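You operate a simulated robot arm through the tools that you are given. There is no shell and no other tool. Be economical: measure what you need, move in short steps, check, and stop when the job is done.

Carry out the task below with a simulated robot arm. There is one attempt and no reset: what you move stays moved.

TASK
Put the brass weight from the drum bench top and the white cup from the drum bench top on the square tray.
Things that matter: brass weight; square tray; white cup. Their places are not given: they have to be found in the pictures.

It is judged by the outcome, as a careful person would: the job done as asked, and still so three seconds after it is handed in. It fails if anything else is knocked over, pushed out of place, dropped, spilled or broken.

THE ROBOT
A 6-joint arm with a two-finger parallel gripper, fixed in place. Base frame: the origin is at the foot of the arm, x ahead of it, y to its left, z up; the work surface is at about z = 800. Lengths are in mm, angles in degrees, forces in N, time in s.
With the tool pointing down near the work surface it reaches from about 260 to 680 mm from the base axis. Its first joint turns from -66.0 to 66.0 degrees. Payload 2.9 kg.
Tool frame: the origin (TCP) lies between the finger pads and is the grasp point; the fingertips stand 30 mm ahead of it; z points along the fingers, y is the line along which they close. The gripper opens to 110 mm. The fingers are 20 mm wide and 10 mm thick; the gripper's body (48 by 112 mm) begins 55 mm behind the TCP.
Orientation is that of the tool frame in the base frame, as a unit quaternion [x, y, z, w]. With the fingers straight down and closing along the base's y, the tool's x points along the base's -x, its y along +y and its z along -z.

THE INTERFACE
- The arm moves only by the tool send_rows. Its argument "rows" is a list of rows, each a list of 3 entries, a list of its own where there are three numbers: the turn, a rotation vector about the tool's x, y, z in degrees, then the shift along the tool's x, y, z in mm, then the opening in per cent of the stroke, from 0 (shut) to 100 (fully open). In form: [[[wx, wy, wz], [dx, dy, dz], hand], ...]. A call has 1 to 12 rows; each row shifts and turns the commanded pose from where the row before left it, along the tool's axes as they then stand. A row lasts 0.2 s, in which the tool goes at most 50 mm and 8.6 degrees; a call with a longer step from one row to the next is refused whole, and so is a gripper value outside its range. A pose out of reach is approached as far as the arm can. The call stops where the force on the tool passes 40 N (or 10 N more than at its start, if that is more) or the arm is blocked; 0.2 s more then pass. The fingers move at their own pace (about 108 mm/s each) and stop on an object; they squeeze with about 25 N. The grip force told is the motor's: it shows also when the fingers shut on nothing. Time passes only in rows, and 0.2 s behind the last, so rows that do not move let the fingers close. It gives the time, the measured TCP pose, the force on the tool (base axes), the opening and the grip force at its end, in the units of the frame above (readings bear some noise), and new pictures: "show" is both (left out), scene, wrist or none.
- Cameras (640 x 400 px; columns grow to the right, rows downward): "scene" is fixed at [86.6, 442.2, 1387.3]; the picture's right is [-0.70, -0.71, 0.00], its down [-0.33, 0.32, -0.89] and it looks along [0.63, -0.62, -0.46] (base axes); focal length 326 px, centre (320, 200). "wrist" rides on the gripper at [-36, 0, -57] in the tool frame; the picture's right is [0.00, -1.00, 0.00], its down [0.97, 0.00, -0.24] and it looks along [0.24, 0.00, 0.97] (tool axes); focal length 218 px, centre (320, 200).
- measure_at(camera, pixels): there is no depth. For up to 12 entries [column, row, z] of the newest picture of that camera ("zoom" is the newest enlarged one), the place [x, y] in the base frame at which the ray of that pixel passes the height z, good to about 3 mm, but the place of the scene camera against the robot may be out by one fixed shift of up to 18 mm in any direction. No time passes.
- enlarge(camera, box): a new picture of the part [left, top, right, bottom] of that camera's present view, enlarged. No time passes.
- close_job(): hands the job in; it is judged then, once.

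Work in short steps. Measure before you move; look again where a grasp or a placing could have gone wrong, and mend it. You have 60 turns and 120 pictures in all, the two below and enlarged ones among them. Open the gripper and draw the arm clear of the work before you hand the job in, unless the task says otherwise; then end with one line.

The tools are called as name(argument=value, ...) on one line, values as JSON. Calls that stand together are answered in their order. send_rows: Moves the arm, as the interface text tells. Its arguments: {"type":"object","properties":{"rows":{"type":"array","items":{"type":"array"}},"show":{"type":"string","enum":["both","scene","wrist","none"]}},"required":["rows"]} The other tools are called the same way: measure_at (camera, pixels) gives the place at which the rays of pixels pass given heights; enlarge (camera, box) takes an enlarged picture of a part of a camera's view; close_job () hands the job in.

At the start:

```text
t: 0.0
position: [508.2, -55.9, 1082.8]
ee_rot: [0.0, 1.0, 0.0, 0.0]
ft_force: [0.0, 0.6, 0.2]
opening: 109.9
gripper_force: 0.0
```

scene: 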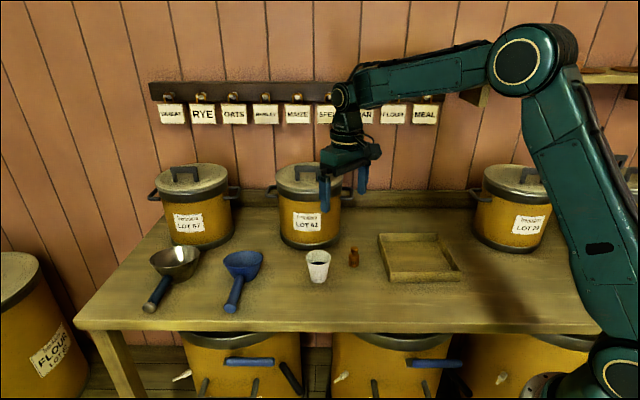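
wrist: 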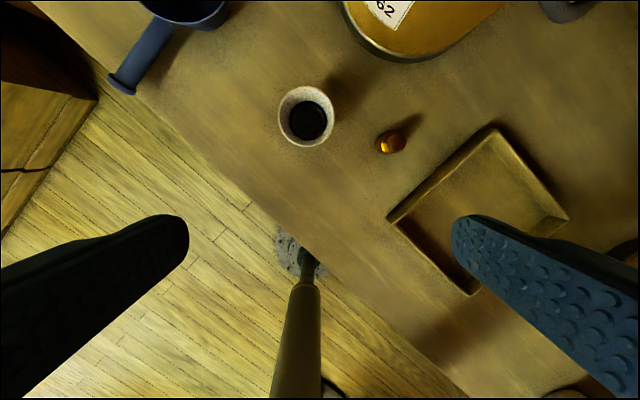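

I look closer at the cup, the weight and the tray, and measure their places.

enlarge(camera="scene", box=[290, 220, 480, 300])

enlarge(camera="wrist", box=[260, 60, 440, 172])

measure_at(camera="wrist", pixels=[[306, 116, 800], [306, 116, 870], [385, 145, 800], [397, 141, 825], [388, 218, 815], [495, 125, 815], [568, 218, 815], [472, 293, 815], [308, 121, 850], [278, 116, 870], [334, 116, 870]])

measure_at(camera="scene", pixels=[[317, 281, 800], [318, 254, 870], [353, 265, 800], [354, 249, 835], [378, 235, 815], [441, 233, 815], [463, 272, 815], [389, 281, 815]])

```text
3.37 times, centred on (385, 260) of scene
```

zoom: 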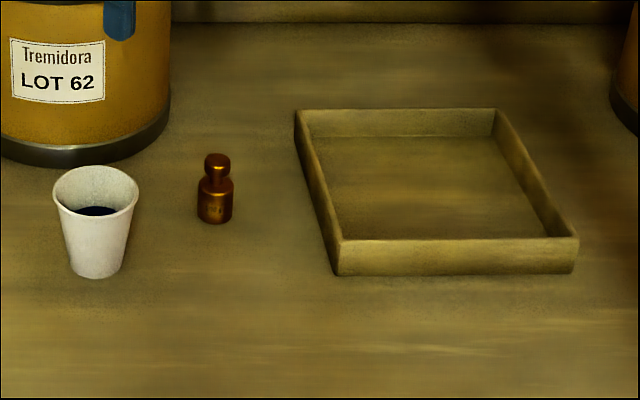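

```text
3.56 times, centred on (350, 116) of wrist
```

zoom: 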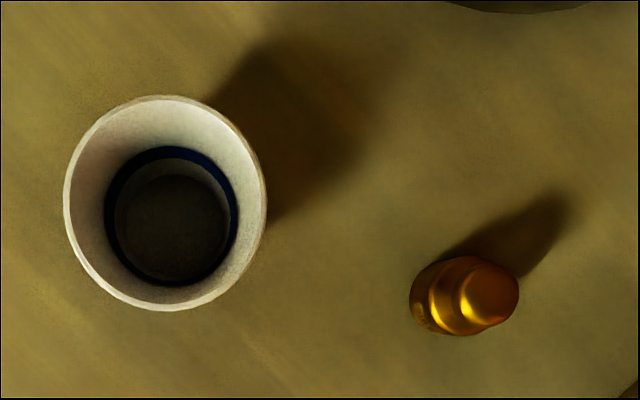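

```text
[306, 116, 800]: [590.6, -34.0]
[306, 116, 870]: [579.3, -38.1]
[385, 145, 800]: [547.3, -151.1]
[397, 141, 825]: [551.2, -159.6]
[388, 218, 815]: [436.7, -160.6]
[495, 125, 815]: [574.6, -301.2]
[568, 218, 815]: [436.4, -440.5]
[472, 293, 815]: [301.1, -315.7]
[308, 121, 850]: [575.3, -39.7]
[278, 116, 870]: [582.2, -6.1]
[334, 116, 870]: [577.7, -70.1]
```

```text
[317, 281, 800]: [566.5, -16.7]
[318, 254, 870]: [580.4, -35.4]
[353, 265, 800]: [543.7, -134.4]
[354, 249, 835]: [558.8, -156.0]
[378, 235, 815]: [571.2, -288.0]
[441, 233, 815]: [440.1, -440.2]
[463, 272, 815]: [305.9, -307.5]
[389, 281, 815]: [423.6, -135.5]
```

measure_at(camera="wrist", pixels=[[345, 15, 805], [360, 45, 805], [390, 60, 805], [440, 55, 805], [480, 30, 805], [383.7, 144, 800], [308.4, 124, 800]])

measure_at(camera="scene", pixels=[[308, 248, 800], [278, 240, 800], [340, 240, 800], [308, 165, 1000], [308, 200, 1000]])

send_rows(rows=[[[0, 0, 0], [-10, -24, 30], 60], [[0, 0, 0], [-10, -24, 30], 60], [[0, 0, 0], [-10, -24, 30], 60], [[0, 0, 0], [-11, -24, 30], 60], [[0, 0, 0], [0, 0, 0], 60]])

```text
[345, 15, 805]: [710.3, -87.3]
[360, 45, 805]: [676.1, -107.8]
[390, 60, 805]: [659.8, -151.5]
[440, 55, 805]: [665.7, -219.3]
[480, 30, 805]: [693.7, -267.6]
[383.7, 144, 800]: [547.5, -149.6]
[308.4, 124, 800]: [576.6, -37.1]
```

```text
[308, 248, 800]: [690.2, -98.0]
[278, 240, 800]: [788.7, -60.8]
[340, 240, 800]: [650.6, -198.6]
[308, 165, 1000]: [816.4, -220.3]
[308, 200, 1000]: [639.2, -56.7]
```

```text
t: 1.2
position: [550.1, -156.0, 962.4]
ee_rot: [0.0, 1.0, -0.001, 0.0]
ft_force: [0.2, -0.5, 0.2]
opening: 66.2
gripper_force: 0.0
```

scene: 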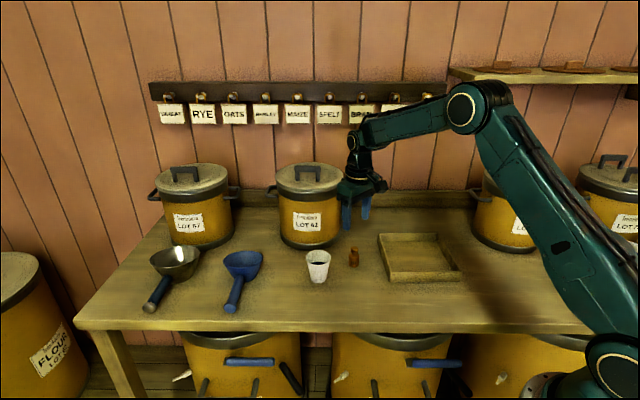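
wrist: 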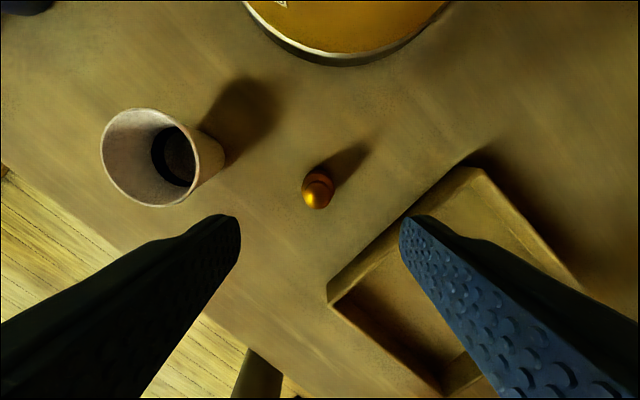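

enlarge(camera="wrist", box=[270, 140, 400, 221])

measure_at(camera="wrist", pixels=[[318, 198, 805], [318, 180, 840], [318, 192, 820], [327, 290, 825], [470, 167, 825], [342, 300, 805]])

```text
4.92 times, centred on (335, 180) of wrist
```

zoom: 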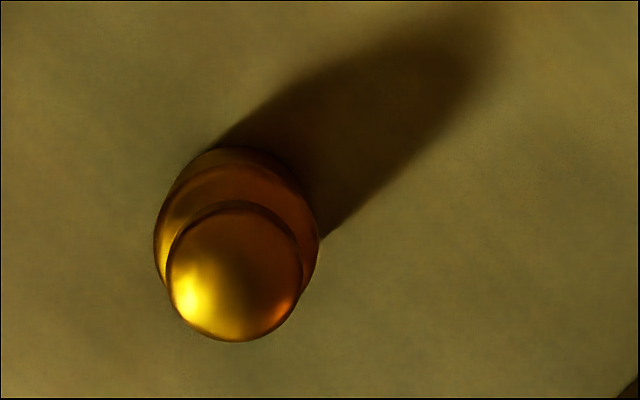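

```text
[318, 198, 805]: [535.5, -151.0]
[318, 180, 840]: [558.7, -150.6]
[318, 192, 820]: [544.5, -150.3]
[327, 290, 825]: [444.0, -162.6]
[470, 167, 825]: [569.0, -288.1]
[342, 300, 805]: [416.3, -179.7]
```

measure_at(camera="zoom", pixels=[[237, 229, 820], [237, 229, 830], [235, 272, 840], [235, 272, 850], [155, 240, 825], [319, 240, 825], [235, 147, 800], [235, 150, 825]])

```text
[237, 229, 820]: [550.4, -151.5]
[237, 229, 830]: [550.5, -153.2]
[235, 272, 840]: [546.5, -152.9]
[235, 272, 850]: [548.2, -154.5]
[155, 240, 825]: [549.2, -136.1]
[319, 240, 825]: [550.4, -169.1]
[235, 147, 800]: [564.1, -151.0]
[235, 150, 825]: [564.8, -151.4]
```

The weight's axis is about (549.5, -152.5), right under the tool; opening 66 mm clears it. I go down to TCP z≈838 without closing, then look.

send_rows(rows=[[[0, 0, 0], [0, 0, 40], 60], [[0, 0, 0], [0, 0, 40], 60], [[0, 0, 0], [0, 0, 25], 60], [[0, 0, 0], [0, 0, 20], 60], [[0, 0, 0], [0, 0, 0], 60]])

```text
t: 2.4
position: [549.7, -151.5, 836.1]
ee_rot: [0.0, 1.0, 0.001, 0.0]
ft_force: [0.5, 1.5, 0.3]
opening: 65.8
gripper_force: 0.0
```

scene: 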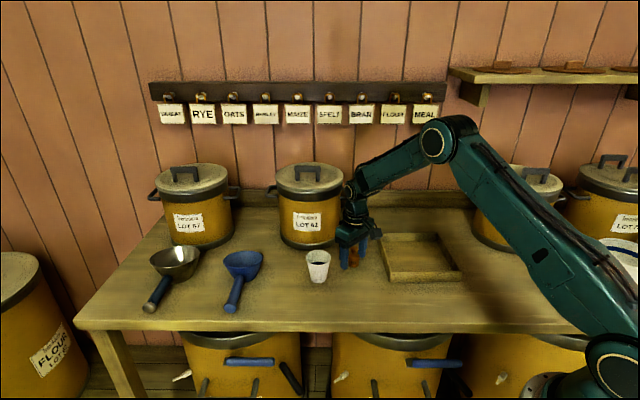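
wrist: 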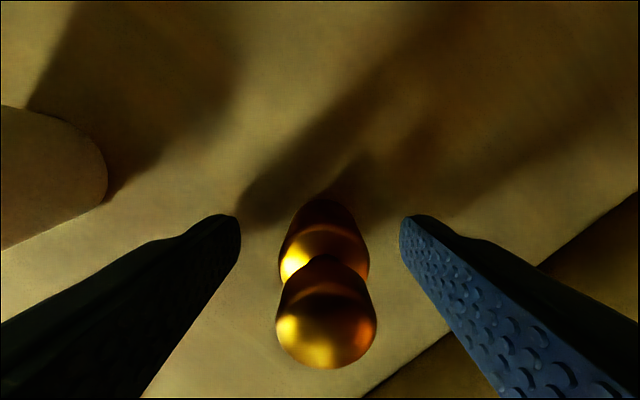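

The weight sits centred between the fingers (column ≈322). I close and lift a little.

send_rows(rows=[[[0, 0, 0], [0, 0, 0], 10], [[0, 0, 0], [0, 0, 0], 10], [[0, 0, 0], [0, 0, 0], 10], [[0, 0, 0], [0, 0, -15], 10], [[0, 0, 0], [0, 0, -20], 10], [[0, 0, 0], [0, 0, 0], 10]], show="wrist")

```text
t: 3.8
position: [550.7, -151.9, 873.3]
ee_rot: [0.0, 1.0, 0.0, 0.0]
ft_force: [1.0, 0.8, 0.7]
opening: 21.1
gripper_force: 25.2
```

wrist: 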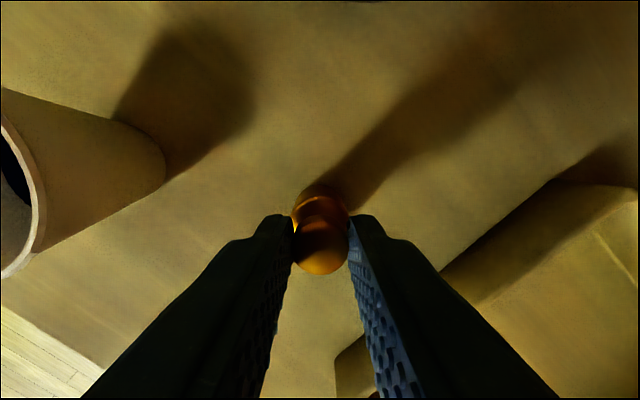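

Opening holds at 21 mm with the weight between the tips. I lift 60 mm more to confirm it is held.

send_rows(rows=[[[0, 0, 0], [0, 0, -25], 10], [[0, 0, 0], [0, 0, -25], 10], [[0, 0, 0], [0, 0, -12], 10], [[0, 0, 0], [0, 0, 0], 10]])

enlarge(camera="scene", box=[300, 190, 480, 302])

```text
t: 4.8
position: [549.5, -151.7, 932.4]
ee_rot: [0.0, 1.0, 0.0, -0.001]
ft_force: [0.1, 0.0, -0.8]
opening: 21.3
gripper_force: 24.7
```

scene: 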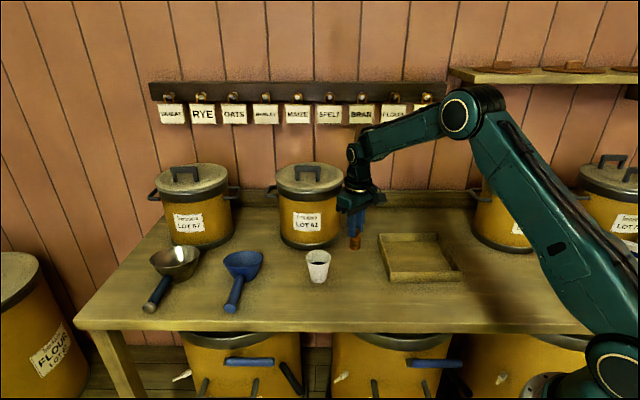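
wrist: 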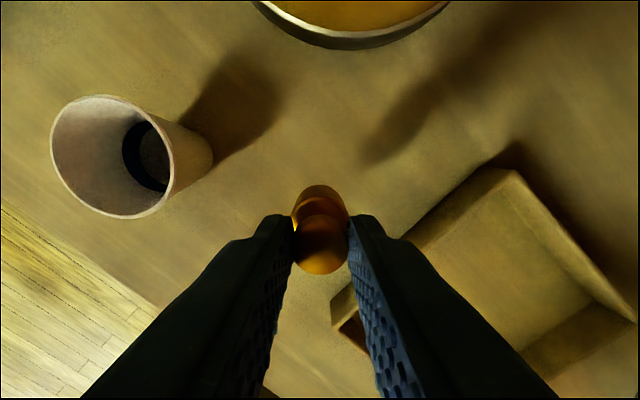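

```text
3.56 times, centred on (390, 246) of scene
```

zoom: 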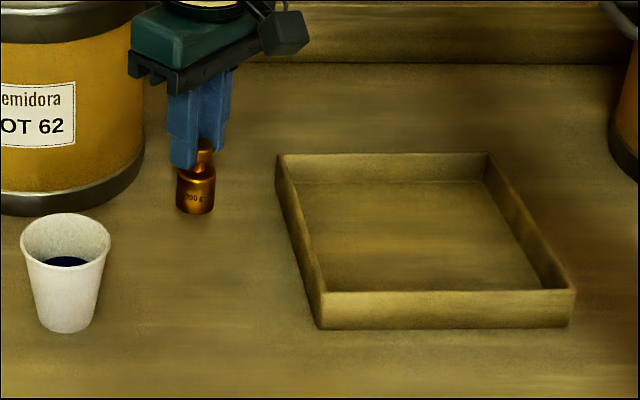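

The weight hangs lower than I meant, held by its head or neck at the very tips. I look closer before carrying it.

enlarge(camera="wrist", box=[256, 165, 384, 245])

enlarge(camera="scene", box=[325, 200, 389, 260])

```text
5.00 times, centred on (320, 205) of wrist
```

zoom: 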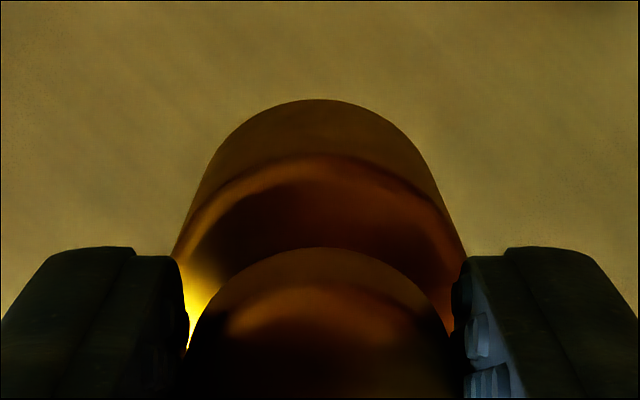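

```text
6.67 times, centred on (357, 230) of scene
```

zoom: 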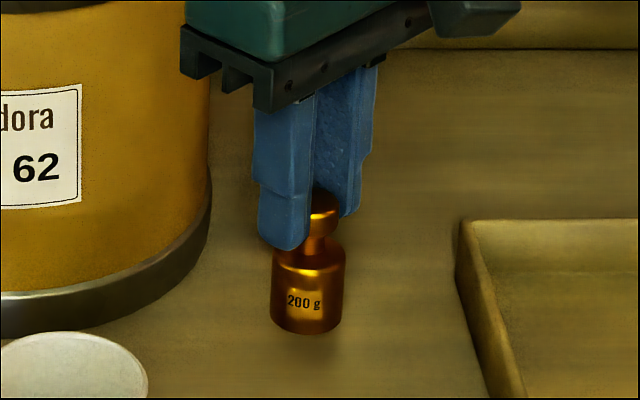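

The head is fully between the pads with the tips at the neck, and it is steady. I carry it slowly at this height (bottom ≈860, above the tray rim) to about (482, -303).

send_rows(rows=[[[0, 0, 0], [5, -11, 0], 10], [[0, 0, 0], [10, -22, 0], 10], [[0, 0, 0], [12, -27, 0], 10], [[0, 0, 0], [12, -27, 0], 10], [[0, 0, 0], [12, -27, 0], 10], [[0, 0, 0], [9, -22, 0], 10], [[0, 0, 0], [7, -15, 0], 10], [[0, 0, 0], [0, 0, 0], 10], [[0, 0, 0], [0, 0, 0], 10]])

enlarge(camera="scene", box=[360, 190, 480, 290])

```text
t: 6.8
position: [482.1, -301.4, 933.2]
ee_rot: [0.0, 1.0, 0.0, -0.001]
ft_force: [0.2, 0.3, -1.3]
opening: 21.1
gripper_force: 25.3
```

scene: 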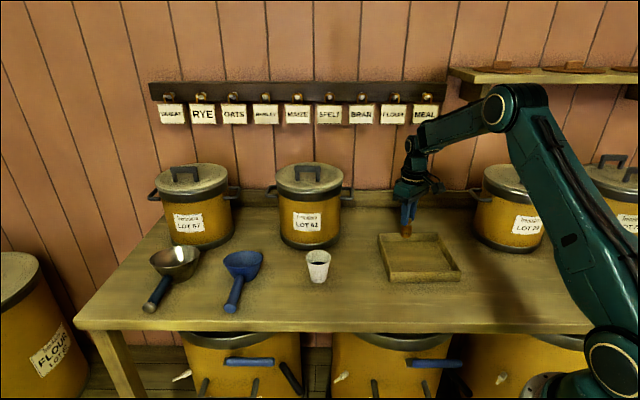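
wrist: 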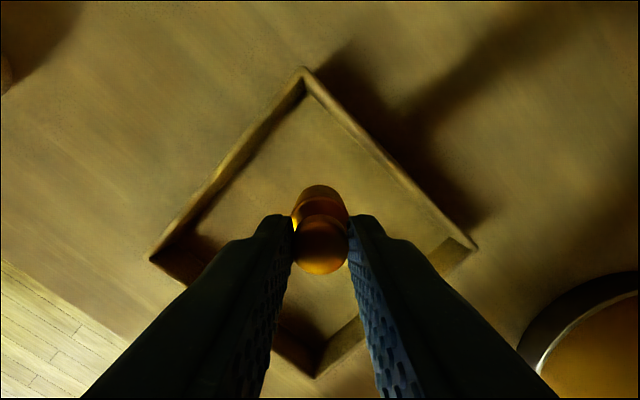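

```text
4.00 times, centred on (420, 240) of scene
```

zoom: 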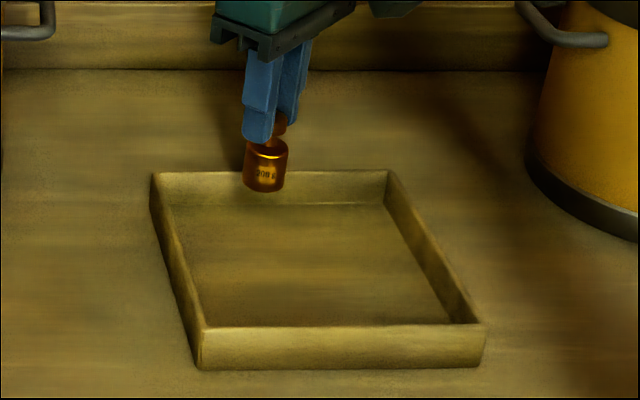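

measure_at(camera="wrist", pixels=[[303, 68, 828], [477, 246, 828], [150, 260, 828], [315, 377, 828], [325, 186, 805]])

```text
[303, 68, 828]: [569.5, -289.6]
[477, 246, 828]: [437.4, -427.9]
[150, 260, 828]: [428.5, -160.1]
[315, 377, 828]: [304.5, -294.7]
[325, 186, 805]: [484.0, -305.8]
```

The tray's centre is about (435, -293) and the weight is well inside. I lower 40 mm, then in small steps while watching the force.

send_rows(rows=[[[0, 0, 0], [0, 0, 15], 10], [[0, 0, 0], [0, 0, 15], 10], [[0, 0, 0], [0, 0, 10], 10], [[0, 0, 0], [0, 0, 0], 10]])

enlarge(camera="scene", box=[360, 190, 480, 290])

```text
t: 7.8
position: [482.8, -300.7, 892.4]
ee_rot: [0.001, 1.0, 0.0, 0.0]
ft_force: [0.0, 0.5, -1.6]
opening: 21.2
gripper_force: 25.0
```

scene: 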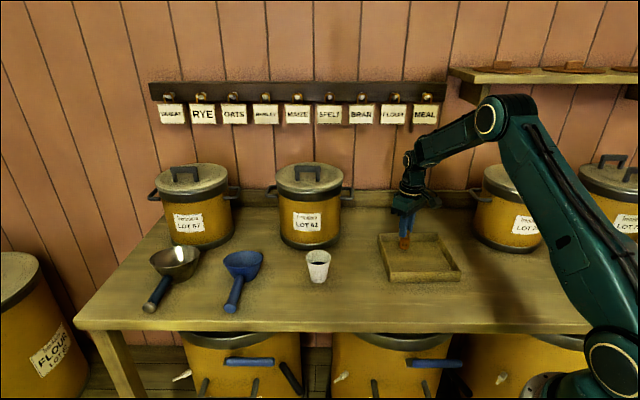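
wrist: 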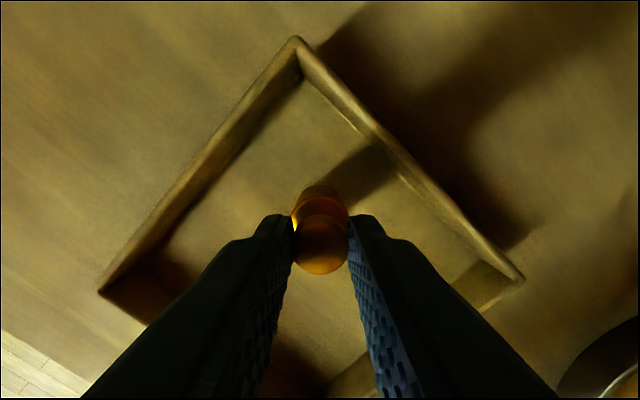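

```text
4.00 times, centred on (420, 240) of scene
```

zoom: 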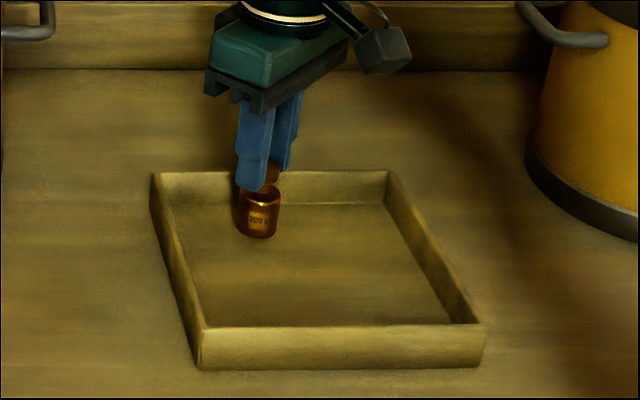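

send_rows(rows=[[[0, 0, 0], [0, 0, 6], 10], [[0, 0, 0], [0, 0, 4], 10], [[0, 0, 0], [0, 0, 0], 10]], show="none")

enlarge(camera="scene", box=[390, 200, 450, 250])

enlarge(camera="wrist", box=[256, 145, 384, 225])

```text
t: 8.6
position: [483.0, -302.8, 882.9]
ee_rot: [0.0, 1.0, 0.0, 0.0]
ft_force: [-0.4, -0.3, -2.5]
opening: 21.2
gripper_force: 25.5
```

```text
8.00 times, centred on (420, 225) of scene
```

zoom: 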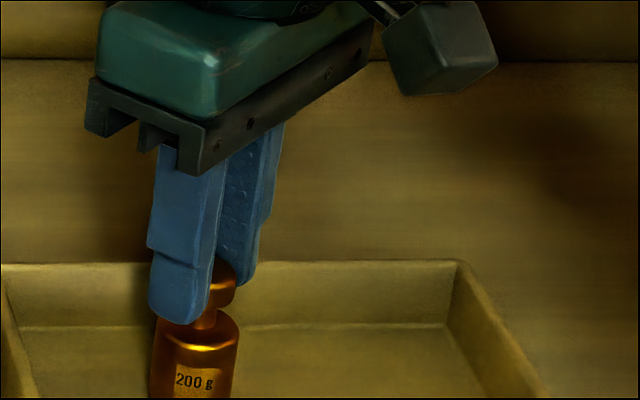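

```text
5.00 times, centred on (320, 185) of wrist
```

zoom: 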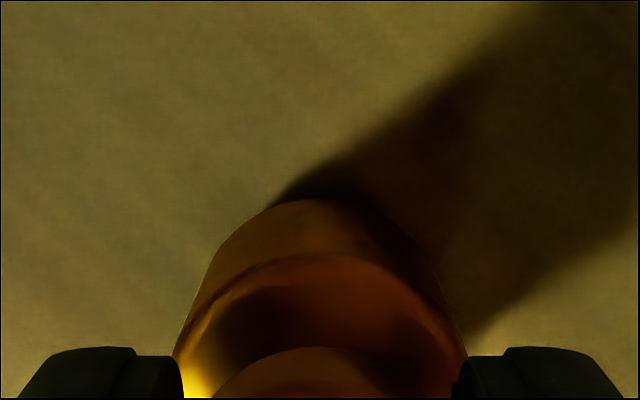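

The shadow is almost meeting the weight's foot. I go on in 2 mm steps.

send_rows(rows=[[[0, 0, 0], [0, 0, 2], 10], [[0, 0, 0], [0, 0, 2], 10], [[0, 0, 0], [0, 0, 0], 10]], show="none")

enlarge(camera="wrist", box=[256, 145, 384, 225])

```text
t: 9.4
position: [483.1, -301.7, 879.2]
ee_rot: [0.0, 1.0, -0.001, 0.001]
ft_force: [0.3, 0.6, -1.3]
opening: 21.0
gripper_force: 24.4
```

```text
5.00 times, centred on (320, 185) of wrist
```

zoom: 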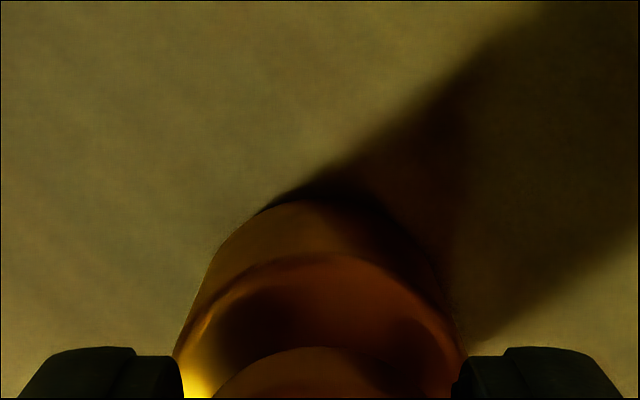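

send_rows(rows=[[[0, 0, 0], [0, 0, 1.5], 10], [[0, 0, 0], [0, 0, 1.5], 10], [[0, 0, 0], [0, 0, 0], 10]], show="none")

enlarge(camera="wrist", box=[256, 145, 384, 225])

```text
t: 10.2
position: [483.1, -302.4, 879.2]
ee_rot: [-0.001, 1.0, -0.001, 0.001]
ft_force: [-2.0, 5.8, 21.6]
opening: 21.3
gripper_force: 24.7
```

```text
5.00 times, centred on (320, 185) of wrist
```

zoom: 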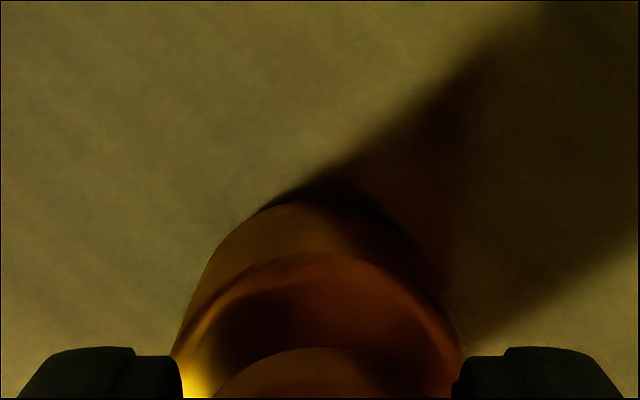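

Contact: 21.6 N upward. I ease back 2 mm, open to 45 mm and rise straight up.

send_rows(rows=[[[0, 0, 0], [0, 0, -2.5], 10], [[0, 0, 0], [0, 0, 0], 40], [[0, 0, 0], [0, 0, 0], 40], [[0, 0, 0], [0, 0, -10], 40], [[0, 0, 0], [0, 0, -30], 40], [[0, 0, 0], [0, 0, -40], 40], [[0, 0, 0], [0, 0, -20], 40], [[0, 0, 0], [0, 0, 0], 40]])

enlarge(camera="scene", box=[360, 200, 480, 290])

```text
t: 12.0
position: [480.7, -304.8, 980.2]
ee_rot: [0.0, 1.0, 0.0, 0.0]
ft_force: [-0.4, -0.4, 0.6]
opening: 44.1
gripper_force: 0.1
```

scene: 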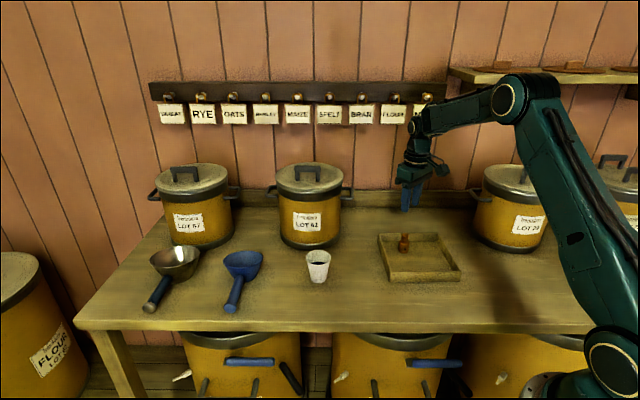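
wrist: 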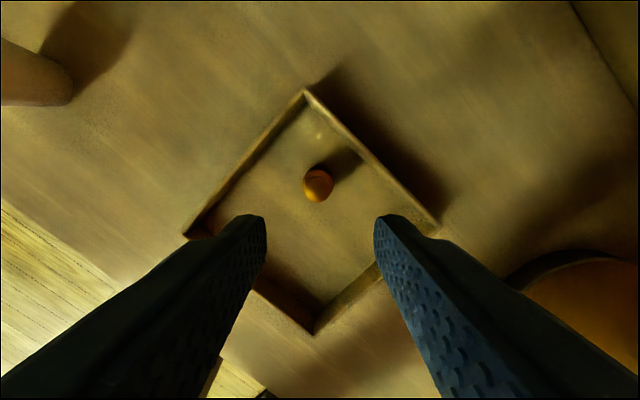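

```text
4.44 times, centred on (420, 245) of scene
```

zoom: 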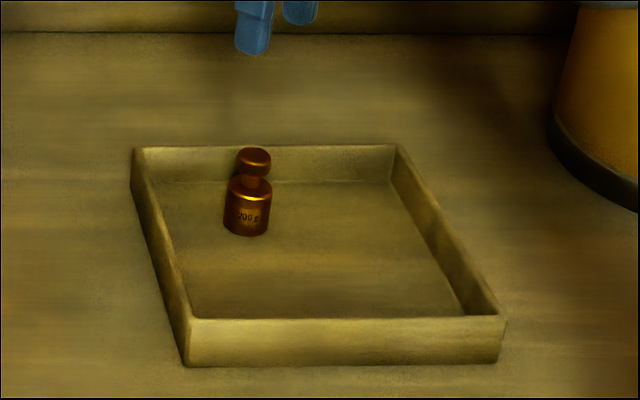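

The weight stands upright in the tray. Next I go above the cup with the gripper opened wide.

send_rows(rows=[[[0, 0, 0], [-12, 33, 0], 90], [[0, 0, 0], [-12, 33, 0], 90], [[0, 0, 0], [-12, 33, 0], 90], [[0, 0, 0], [-12, 33, 0], 90], [[0, 0, 0], [-12, 33, 0], 90], [[0, 0, 0], [-12, 33, 0], 90], [[0, 0, 0], [-12, 33, 0], 90], [[0, 0, 0], [-12, 33, 0], 90], [[0, 0, 0], [0, 0, 0], 90]])

enlarge(camera="wrist", box=[240, 110, 400, 210])

```text
t: 14.0
position: [578.6, -36.0, 979.5]
ee_rot: [-0.001, 1.0, 0.001, 0.0]
ft_force: [-0.2, -0.5, 0.2]
opening: 99.1
gripper_force: 0.1
```

scene: 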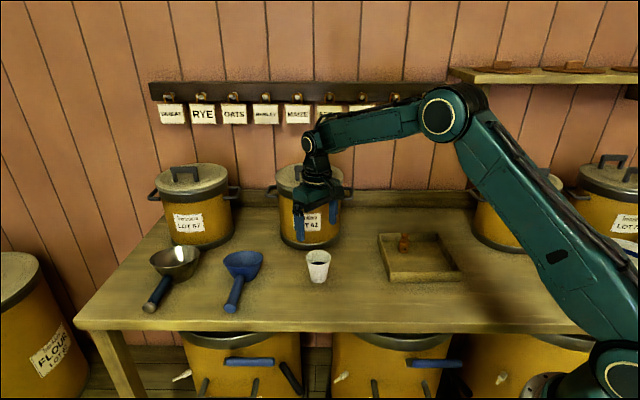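
wrist: 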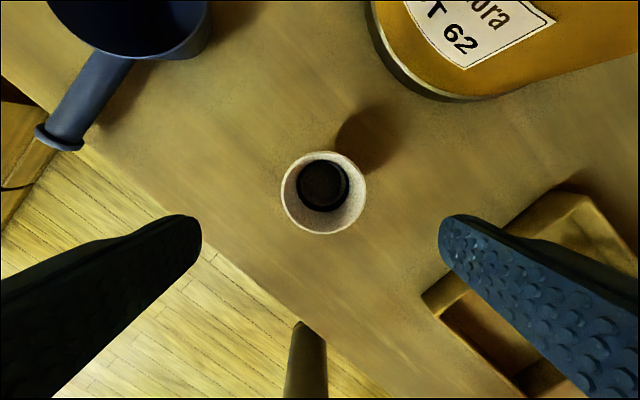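

```text
4.00 times, centred on (320, 160) of wrist
```

zoom: 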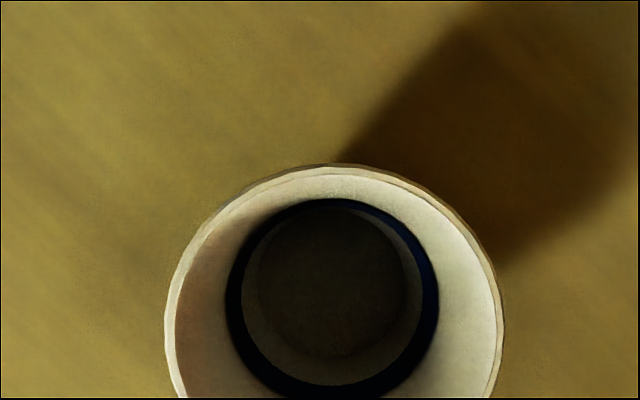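

measure_at(camera="wrist", pixels=[[324, 192, 870], [281, 192, 870], [367, 192, 870], [324, 151, 870], [324, 235, 870], [324, 182, 805], [324, 192, 880]])

```text
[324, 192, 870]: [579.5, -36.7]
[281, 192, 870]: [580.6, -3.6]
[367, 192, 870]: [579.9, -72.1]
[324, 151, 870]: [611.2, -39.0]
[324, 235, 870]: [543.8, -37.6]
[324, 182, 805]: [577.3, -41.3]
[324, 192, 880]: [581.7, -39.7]
```

The cup's axis is about (578.5, -38), under the tool, and the rim (≈68 mm) fits the 99 mm opening. I descend to TCP z≈842.

send_rows(rows=[[[0, 0, 0], [0, 0, 40], 90], [[0, 0, 0], [0, 0, 40], 90], [[0, 0, 0], [0, 0, 30], 90], [[0, 0, 0], [0, 0, 18], 90], [[0, 0, 0], [0, 0, 10], 90], [[0, 0, 0], [0, 0, 0], 90]])

enlarge(camera="scene", box=[280, 215, 360, 290])

```text
t: 15.4
position: [577.9, -36.9, 841.0]
ee_rot: [-0.001, 1.0, 0.0, 0.0]
ft_force: [-0.8, 0.1, 0.3]
opening: 99.0
gripper_force: 0.1
```

scene: 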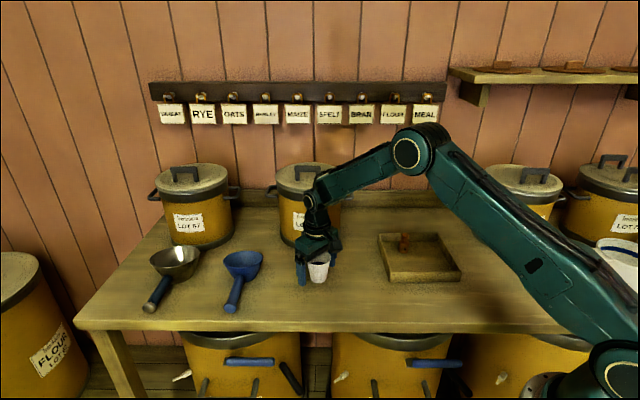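
wrist: 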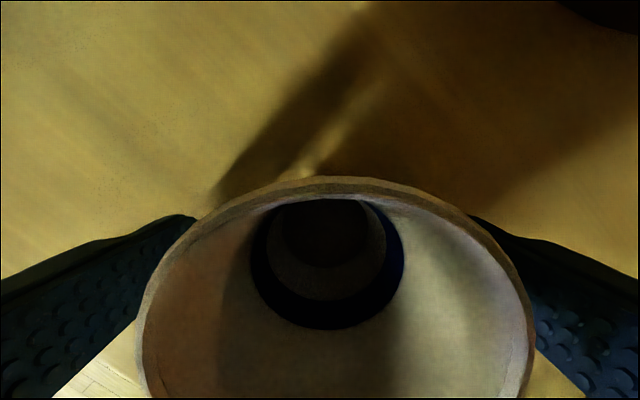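

```text
5.33 times, centred on (320, 252) of scene
```

zoom: 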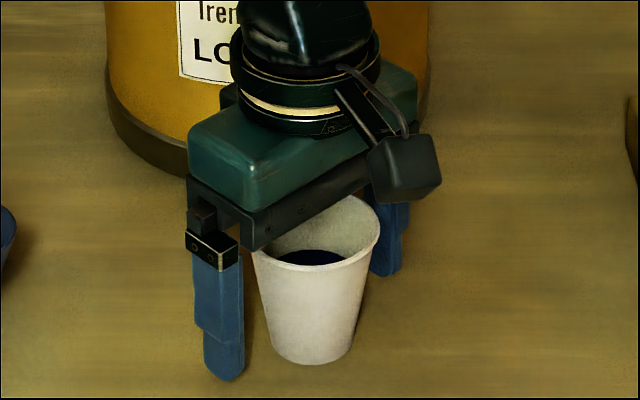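

The cup sits between the fingers, about 2 mm to the -y side. I shift that much, then close slowly.

send_rows(rows=[[[0, 0, 0], [0, -2, 0], 75], [[0, 0, 0], [0, 0, 0], 65], [[0, 0, 0], [0, 0, 0], 58], [[0, 0, 0], [0, 0, 0], 54], [[0, 0, 0], [0, 0, 0], 50], [[0, 0, 0], [0, 0, 0], 46], [[0, 0, 0], [0, 0, 0], 42], [[0, 0, 0], [0, 0, 0], 38], [[0, 0, 0], [0, 0, 0], 34], [[0, 0, 0], [0, 0, 0], 30], [[0, 0, 0], [0, 0, 0], 30]])

enlarge(camera="scene", box=[280, 215, 360, 290])

```text
t: 17.8
position: [579.1, -40.8, 841.4]
ee_rot: [0.0, 1.0, 0.0, 0.0]
ft_force: [0.7, -0.8, 0.0]
opening: 61.7
gripper_force: 24.4
```

scene: 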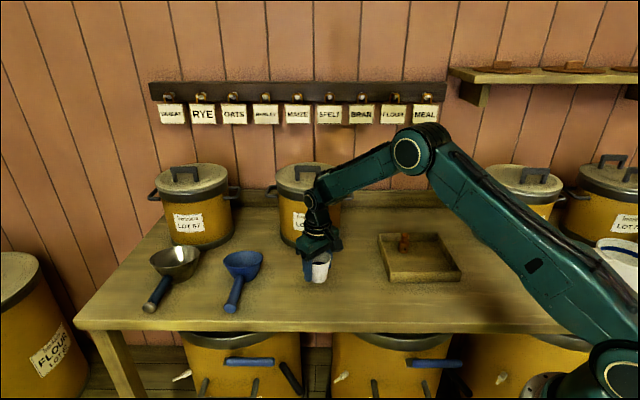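
wrist: 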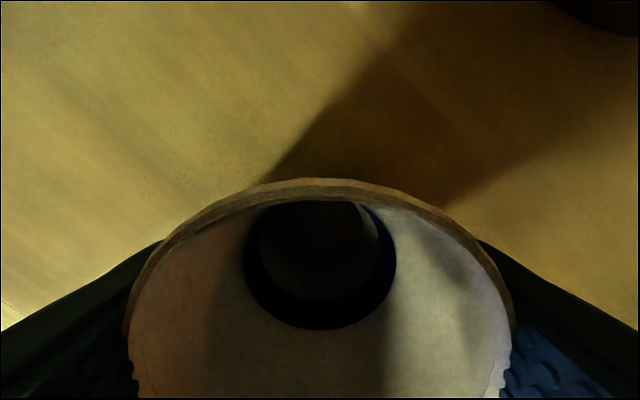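

```text
5.33 times, centred on (320, 252) of scene
```

zoom: 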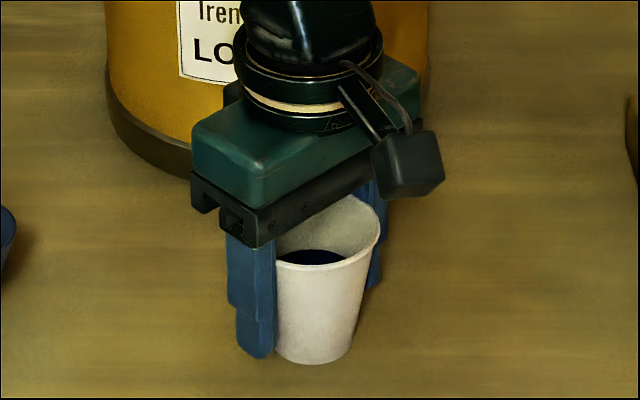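

The cup is gripped at 61.7 mm. I lift gently.

send_rows(rows=[[[0, 0, 0], [0, 0, -3], 30], [[0, 0, 0], [0, 0, -6], 30], [[0, 0, 0], [0, 0, -8], 30], [[0, 0, 0], [0, 0, -8], 30], [[0, 0, 0], [0, 0, -5], 30], [[0, 0, 0], [0, 0, 0], 30]])

enlarge(camera="scene", box=[280, 205, 360, 290])

```text
t: 19.2
position: [578.2, -38.7, 871.6]
ee_rot: [0.0, 1.0, 0.0, 0.0]
ft_force: [0.4, 0.4, -0.9]
opening: 61.6
gripper_force: 24.7
```

scene: 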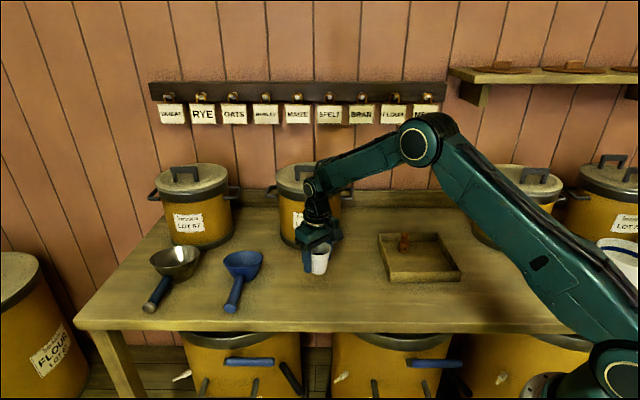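
wrist: 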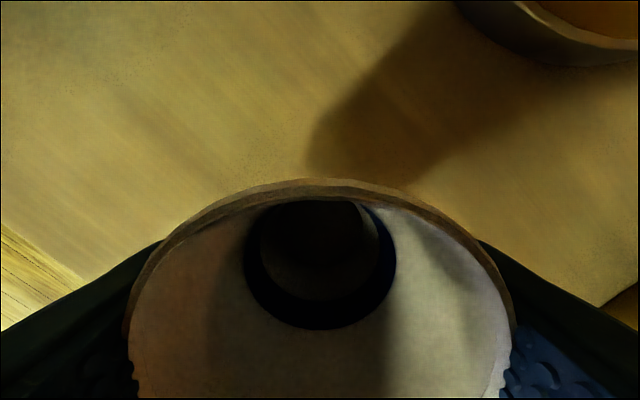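

```text
4.71 times, centred on (320, 248) of scene
```

zoom: 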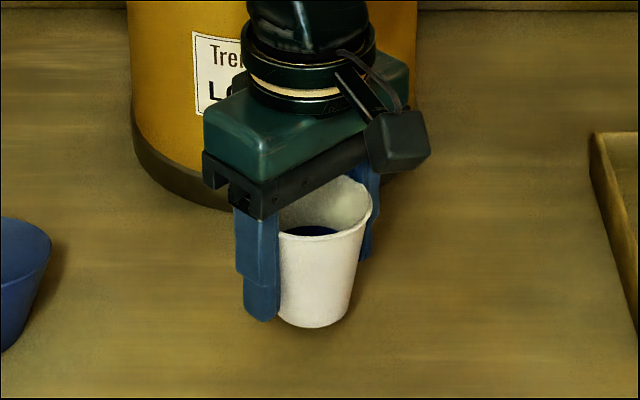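

The cup is lifted, level and steady. I raise it another 40 mm, then carry it smoothly toward the tray.

send_rows(rows=[[[0, 0, 0], [0, 0, -5], 30], [[0, 0, 0], [0, 0, -10], 30], [[0, 0, 0], [0, 0, -12], 30], [[0, 0, 0], [0, 0, -9], 30], [[0, 0, 0], [0, 0, -4], 30], [[0, 0, 0], [3, -4, 0], 30], [[0, 0, 0], [6, -8, 0], 30], [[0, 0, 0], [9, -13, 0], 30], [[0, 0, 0], [12, -17, 0], 30], [[0, 0, 0], [13, -18, 0], 30], [[0, 0, 0], [13, -18, 0], 30], [[0, 0, 0], [13, -18, 0], 30]], show="none")

send_rows(rows=[[[0, 0, 0], [6, -8, 0], 30], [[0, 0, 0], [10, -14, 0], 30], [[0, 0, 0], [14, -20, 0], 30], [[0, 0, 0], [16, -22, 0], 30], [[0, 0, 0], [16, -22, 0], 30], [[0, 0, 0], [16, -22, 0], 30], [[0, 0, 0], [14, -20, 0], 30], [[0, 0, 0], [10, -15, 0], 30], [[0, 0, 0], [6, -8, 0], 30], [[0, 0, 0], [4, -6, 0], 30], [[0, 0, 0], [0, 0, 0], 30]])

enlarge(camera="scene", box=[360, 190, 480, 290])

```text
t: 21.8
position: [510.6, -138.9, 908.7]
ee_rot: [0.001, 1.0, -0.001, 0.0]
ft_force: [0.7, -0.8, 0.1]
opening: 62.0
gripper_force: 25.3
```

```text
t: 24.2
position: [395.2, -292.6, 911.0]
ee_rot: [-0.001, 1.0, 0.0, 0.0]
ft_force: [-0.1, -0.2, -0.3]
opening: 61.3
gripper_force: 24.7
```

scene: 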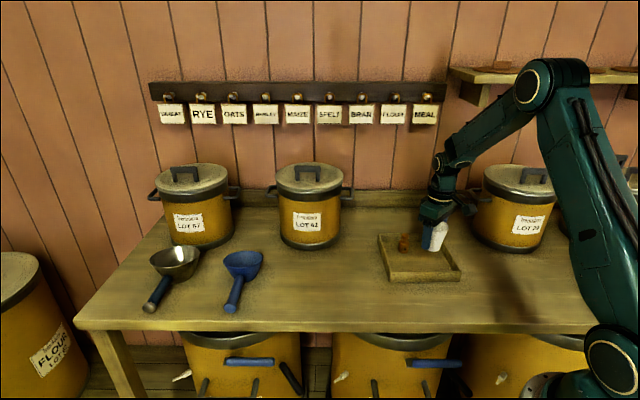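
wrist: 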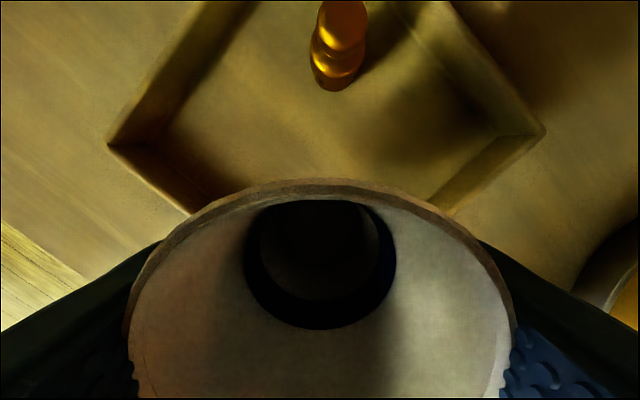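

```text
4.00 times, centred on (420, 240) of scene
```

zoom: 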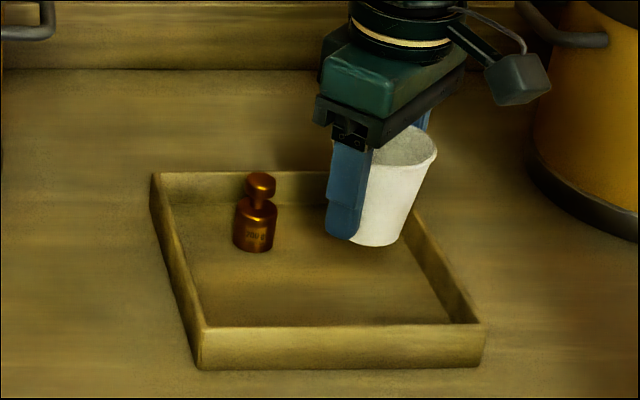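

The wrist view shows the cup unchanged in the grip, over the near half of the tray. I lower it 52 mm smoothly, then in small steps.

send_rows(rows=[[[0, 0, 0], [0, 0, 4], 30], [[0, 0, 0], [0, 0, 8], 30], [[0, 0, 0], [0, 0, 11], 30], [[0, 0, 0], [0, 0, 11], 30], [[0, 0, 0], [0, 0, 9], 30], [[0, 0, 0], [0, 0, 6], 30], [[0, 0, 0], [0, 0, 3], 30], [[0, 0, 0], [0, 0, 0], 30]])

enlarge(camera="scene", box=[370, 215, 470, 290])

```text
t: 26.0
position: [397.4, -293.0, 858.9]
ee_rot: [0.0, 1.0, 0.0, 0.0]
ft_force: [0.1, 0.0, 0.6]
opening: 61.4
gripper_force: 24.9
```

scene: 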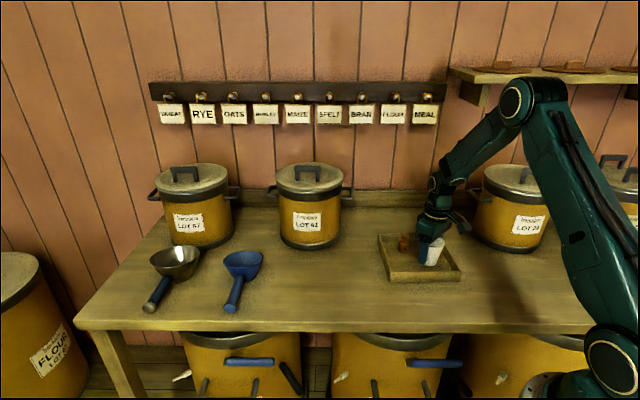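
wrist: 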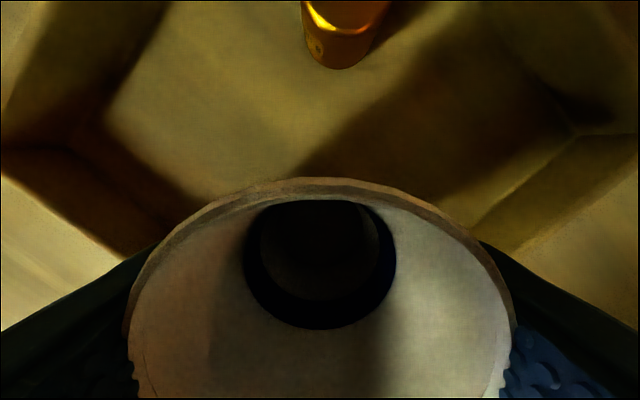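

```text
5.33 times, centred on (420, 252) of scene
```

zoom: 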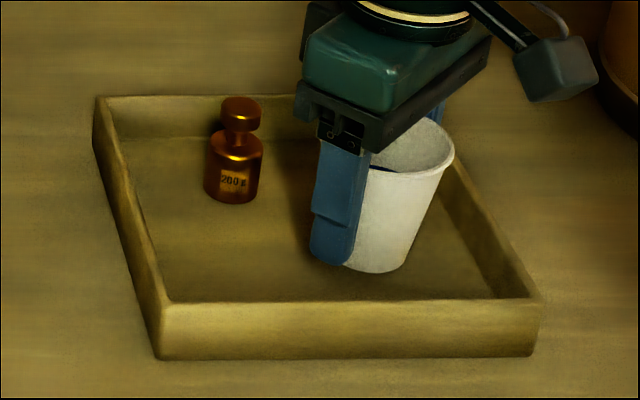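

send_rows(rows=[[[0, 0, 0], [0, 0, 3], 30], [[0, 0, 0], [0, 0, 3], 30], [[0, 0, 0], [0, 0, 2], 30], [[0, 0, 0], [0, 0, 0], 30]], show="none")

```text
t: 27.0
position: [399.0, -292.4, 850.0]
ee_rot: [0.001, 1.0, 0.0, 0.0]
ft_force: [0.0, 1.0, -1.0]
opening: 61.7
gripper_force: 24.9
```

send_rows(rows=[[[0, 0, 0], [0, 0, 1], 30], [[0, 0, 0], [0, 0, 1], 30], [[0, 0, 0], [0, 0, 0], 30]], show="none")

```text
t: 27.8
position: [398.1, -294.4, 850.5]
ee_rot: [0.0, 1.0, 0.0, 0.0]
ft_force: [0.0, 0.2, -0.6]
opening: 61.7
gripper_force: 24.6
```

send_rows(rows=[[[0, 0, 0], [0, 0, 1], 30], [[0, 0, 0], [0, 0, 1], 30], [[0, 0, 0], [0, 0, 0], 30]], show="none")

enlarge(camera="scene", box=[400, 235, 450, 275])

```text
t: 28.6
position: [397.8, -293.7, 846.9]
ee_rot: [0.0, 1.0, 0.0, 0.0]
ft_force: [1.1, 0.4, 0.0]
opening: 61.4
gripper_force: 25.3
```

```text
10.00 times, centred on (425, 255) of scene
```

zoom: 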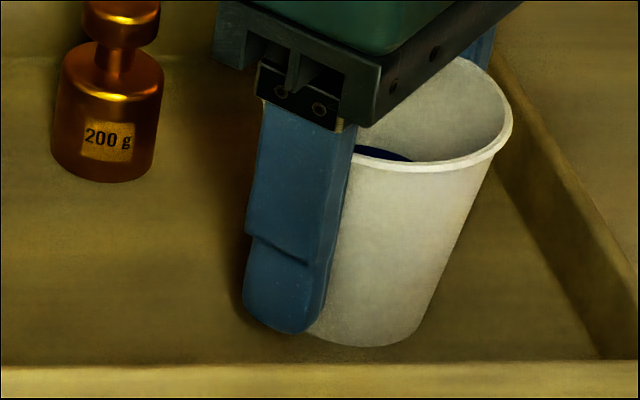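

send_rows(rows=[[[0, 0, 0], [0, 0, 1], 30], [[0, 0, 0], [0, 0, 0.5], 30], [[0, 0, 0], [0, 0, 0], 30]], show="none")

```text
t: 29.4
position: [398.0, -294.7, 846.8]
ee_rot: [0.0, 1.0, -0.001, 0.001]
ft_force: [-3.8, 2.1, 17.9]
opening: 61.5
gripper_force: 25.3
```

Contact at 17.9 N. I ease up 1 mm and open slowly, staying inside the tray walls, then check.

send_rows(rows=[[[0, 0, 0], [0, 0, -1], 30], [[0, 0, 0], [0, 0, 0], 52], [[0, 0, 0], [0, 0, 0], 57], [[0, 0, 0], [0, 0, 0], 60], [[0, 0, 0], [0, 0, 0], 64], [[0, 0, 0], [0, 0, 0], 70], [[0, 0, 0], [0, 0, 0], 70]])

enlarge(camera="scene", box=[370, 215, 470, 290])

```text
t: 31.0
position: [400.6, -294.7, 846.7]
ee_rot: [0.0, 1.0, 0.0, 0.0]
ft_force: [0.1, -0.9, -0.2]
opening: 77.2
gripper_force: 0.0
```

scene: 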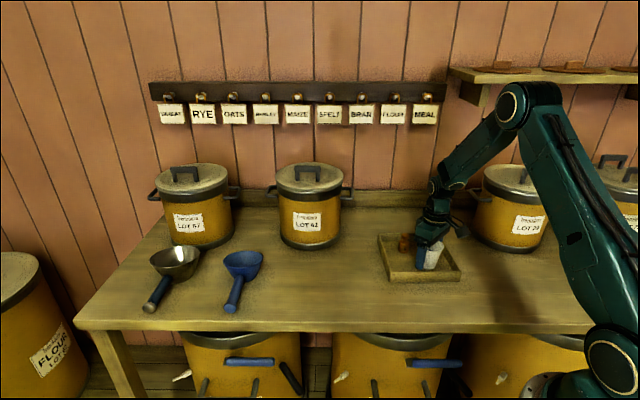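
wrist: 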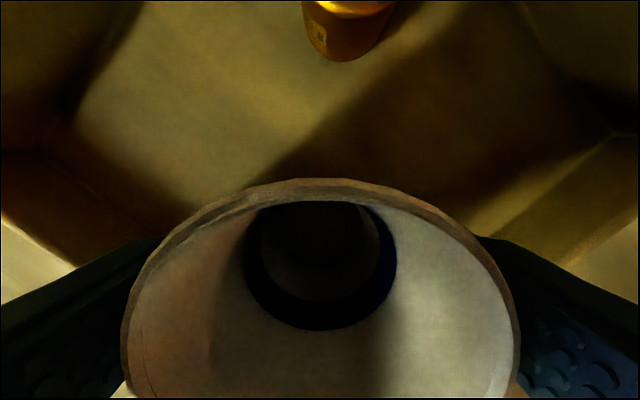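

```text
5.33 times, centred on (420, 252) of scene
```

zoom: 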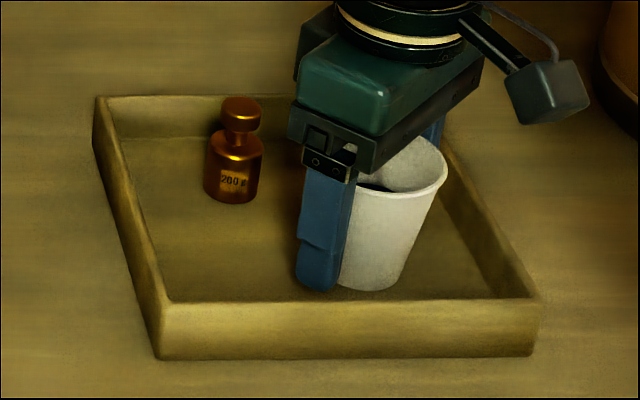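

The cup stands free and centred between the open fingers (77 mm against a 68 mm rim). I rise straight up.

send_rows(rows=[[[0, 0, 0], [0, 0, -5], 74], [[0, 0, 0], [0, 0, -10], 76], [[0, 0, 0], [0, 0, -20], 76], [[0, 0, 0], [0, 0, -30], 76], [[0, 0, 0], [0, 0, -40], 76], [[0, 0, 0], [0, 0, -40], 76], [[0, 0, 0], [0, 0, -40], 76], [[0, 0, 0], [0, 0, 0], 76]])

enlarge(camera="scene", box=[370, 215, 470, 290])

```text
t: 32.8
position: [396.9, -289.5, 1034.1]
ee_rot: [-0.001, 1.0, -0.001, -0.001]
ft_force: [0.0, 0.6, 0.0]
opening: 83.7
gripper_force: 0.0
```

scene: 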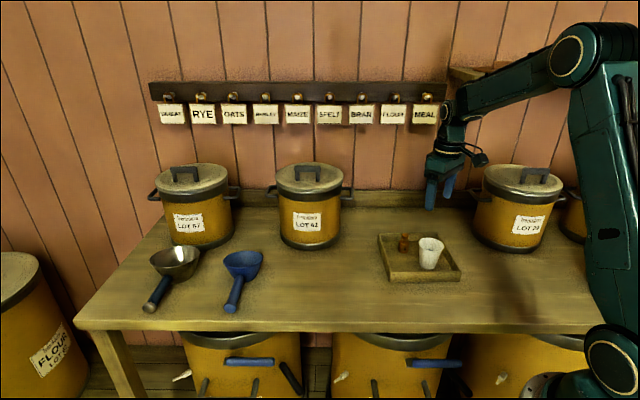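
wrist: 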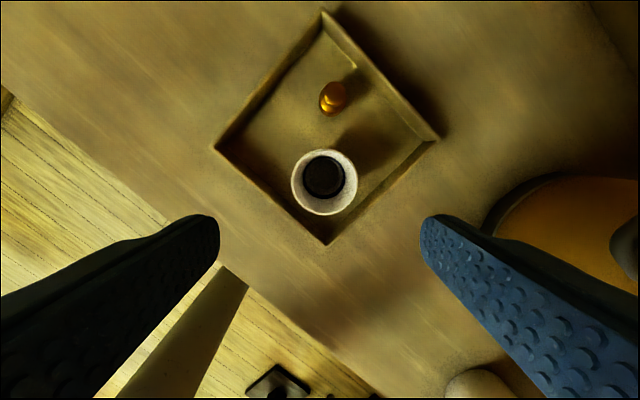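

```text
5.33 times, centred on (420, 252) of scene
```

zoom: 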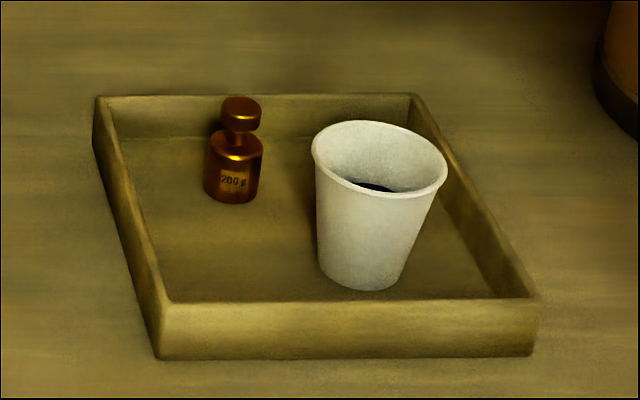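

Both items stand in the tray with the liquid still in the cup. Nothing else has moved and the arm is clear, so I hand the job in.

close_job()

```text
The job is handed in.
```

The brass weight and the white cup both stand upright on the square tray, the cup's liquid unspilled, and the job is handed in.
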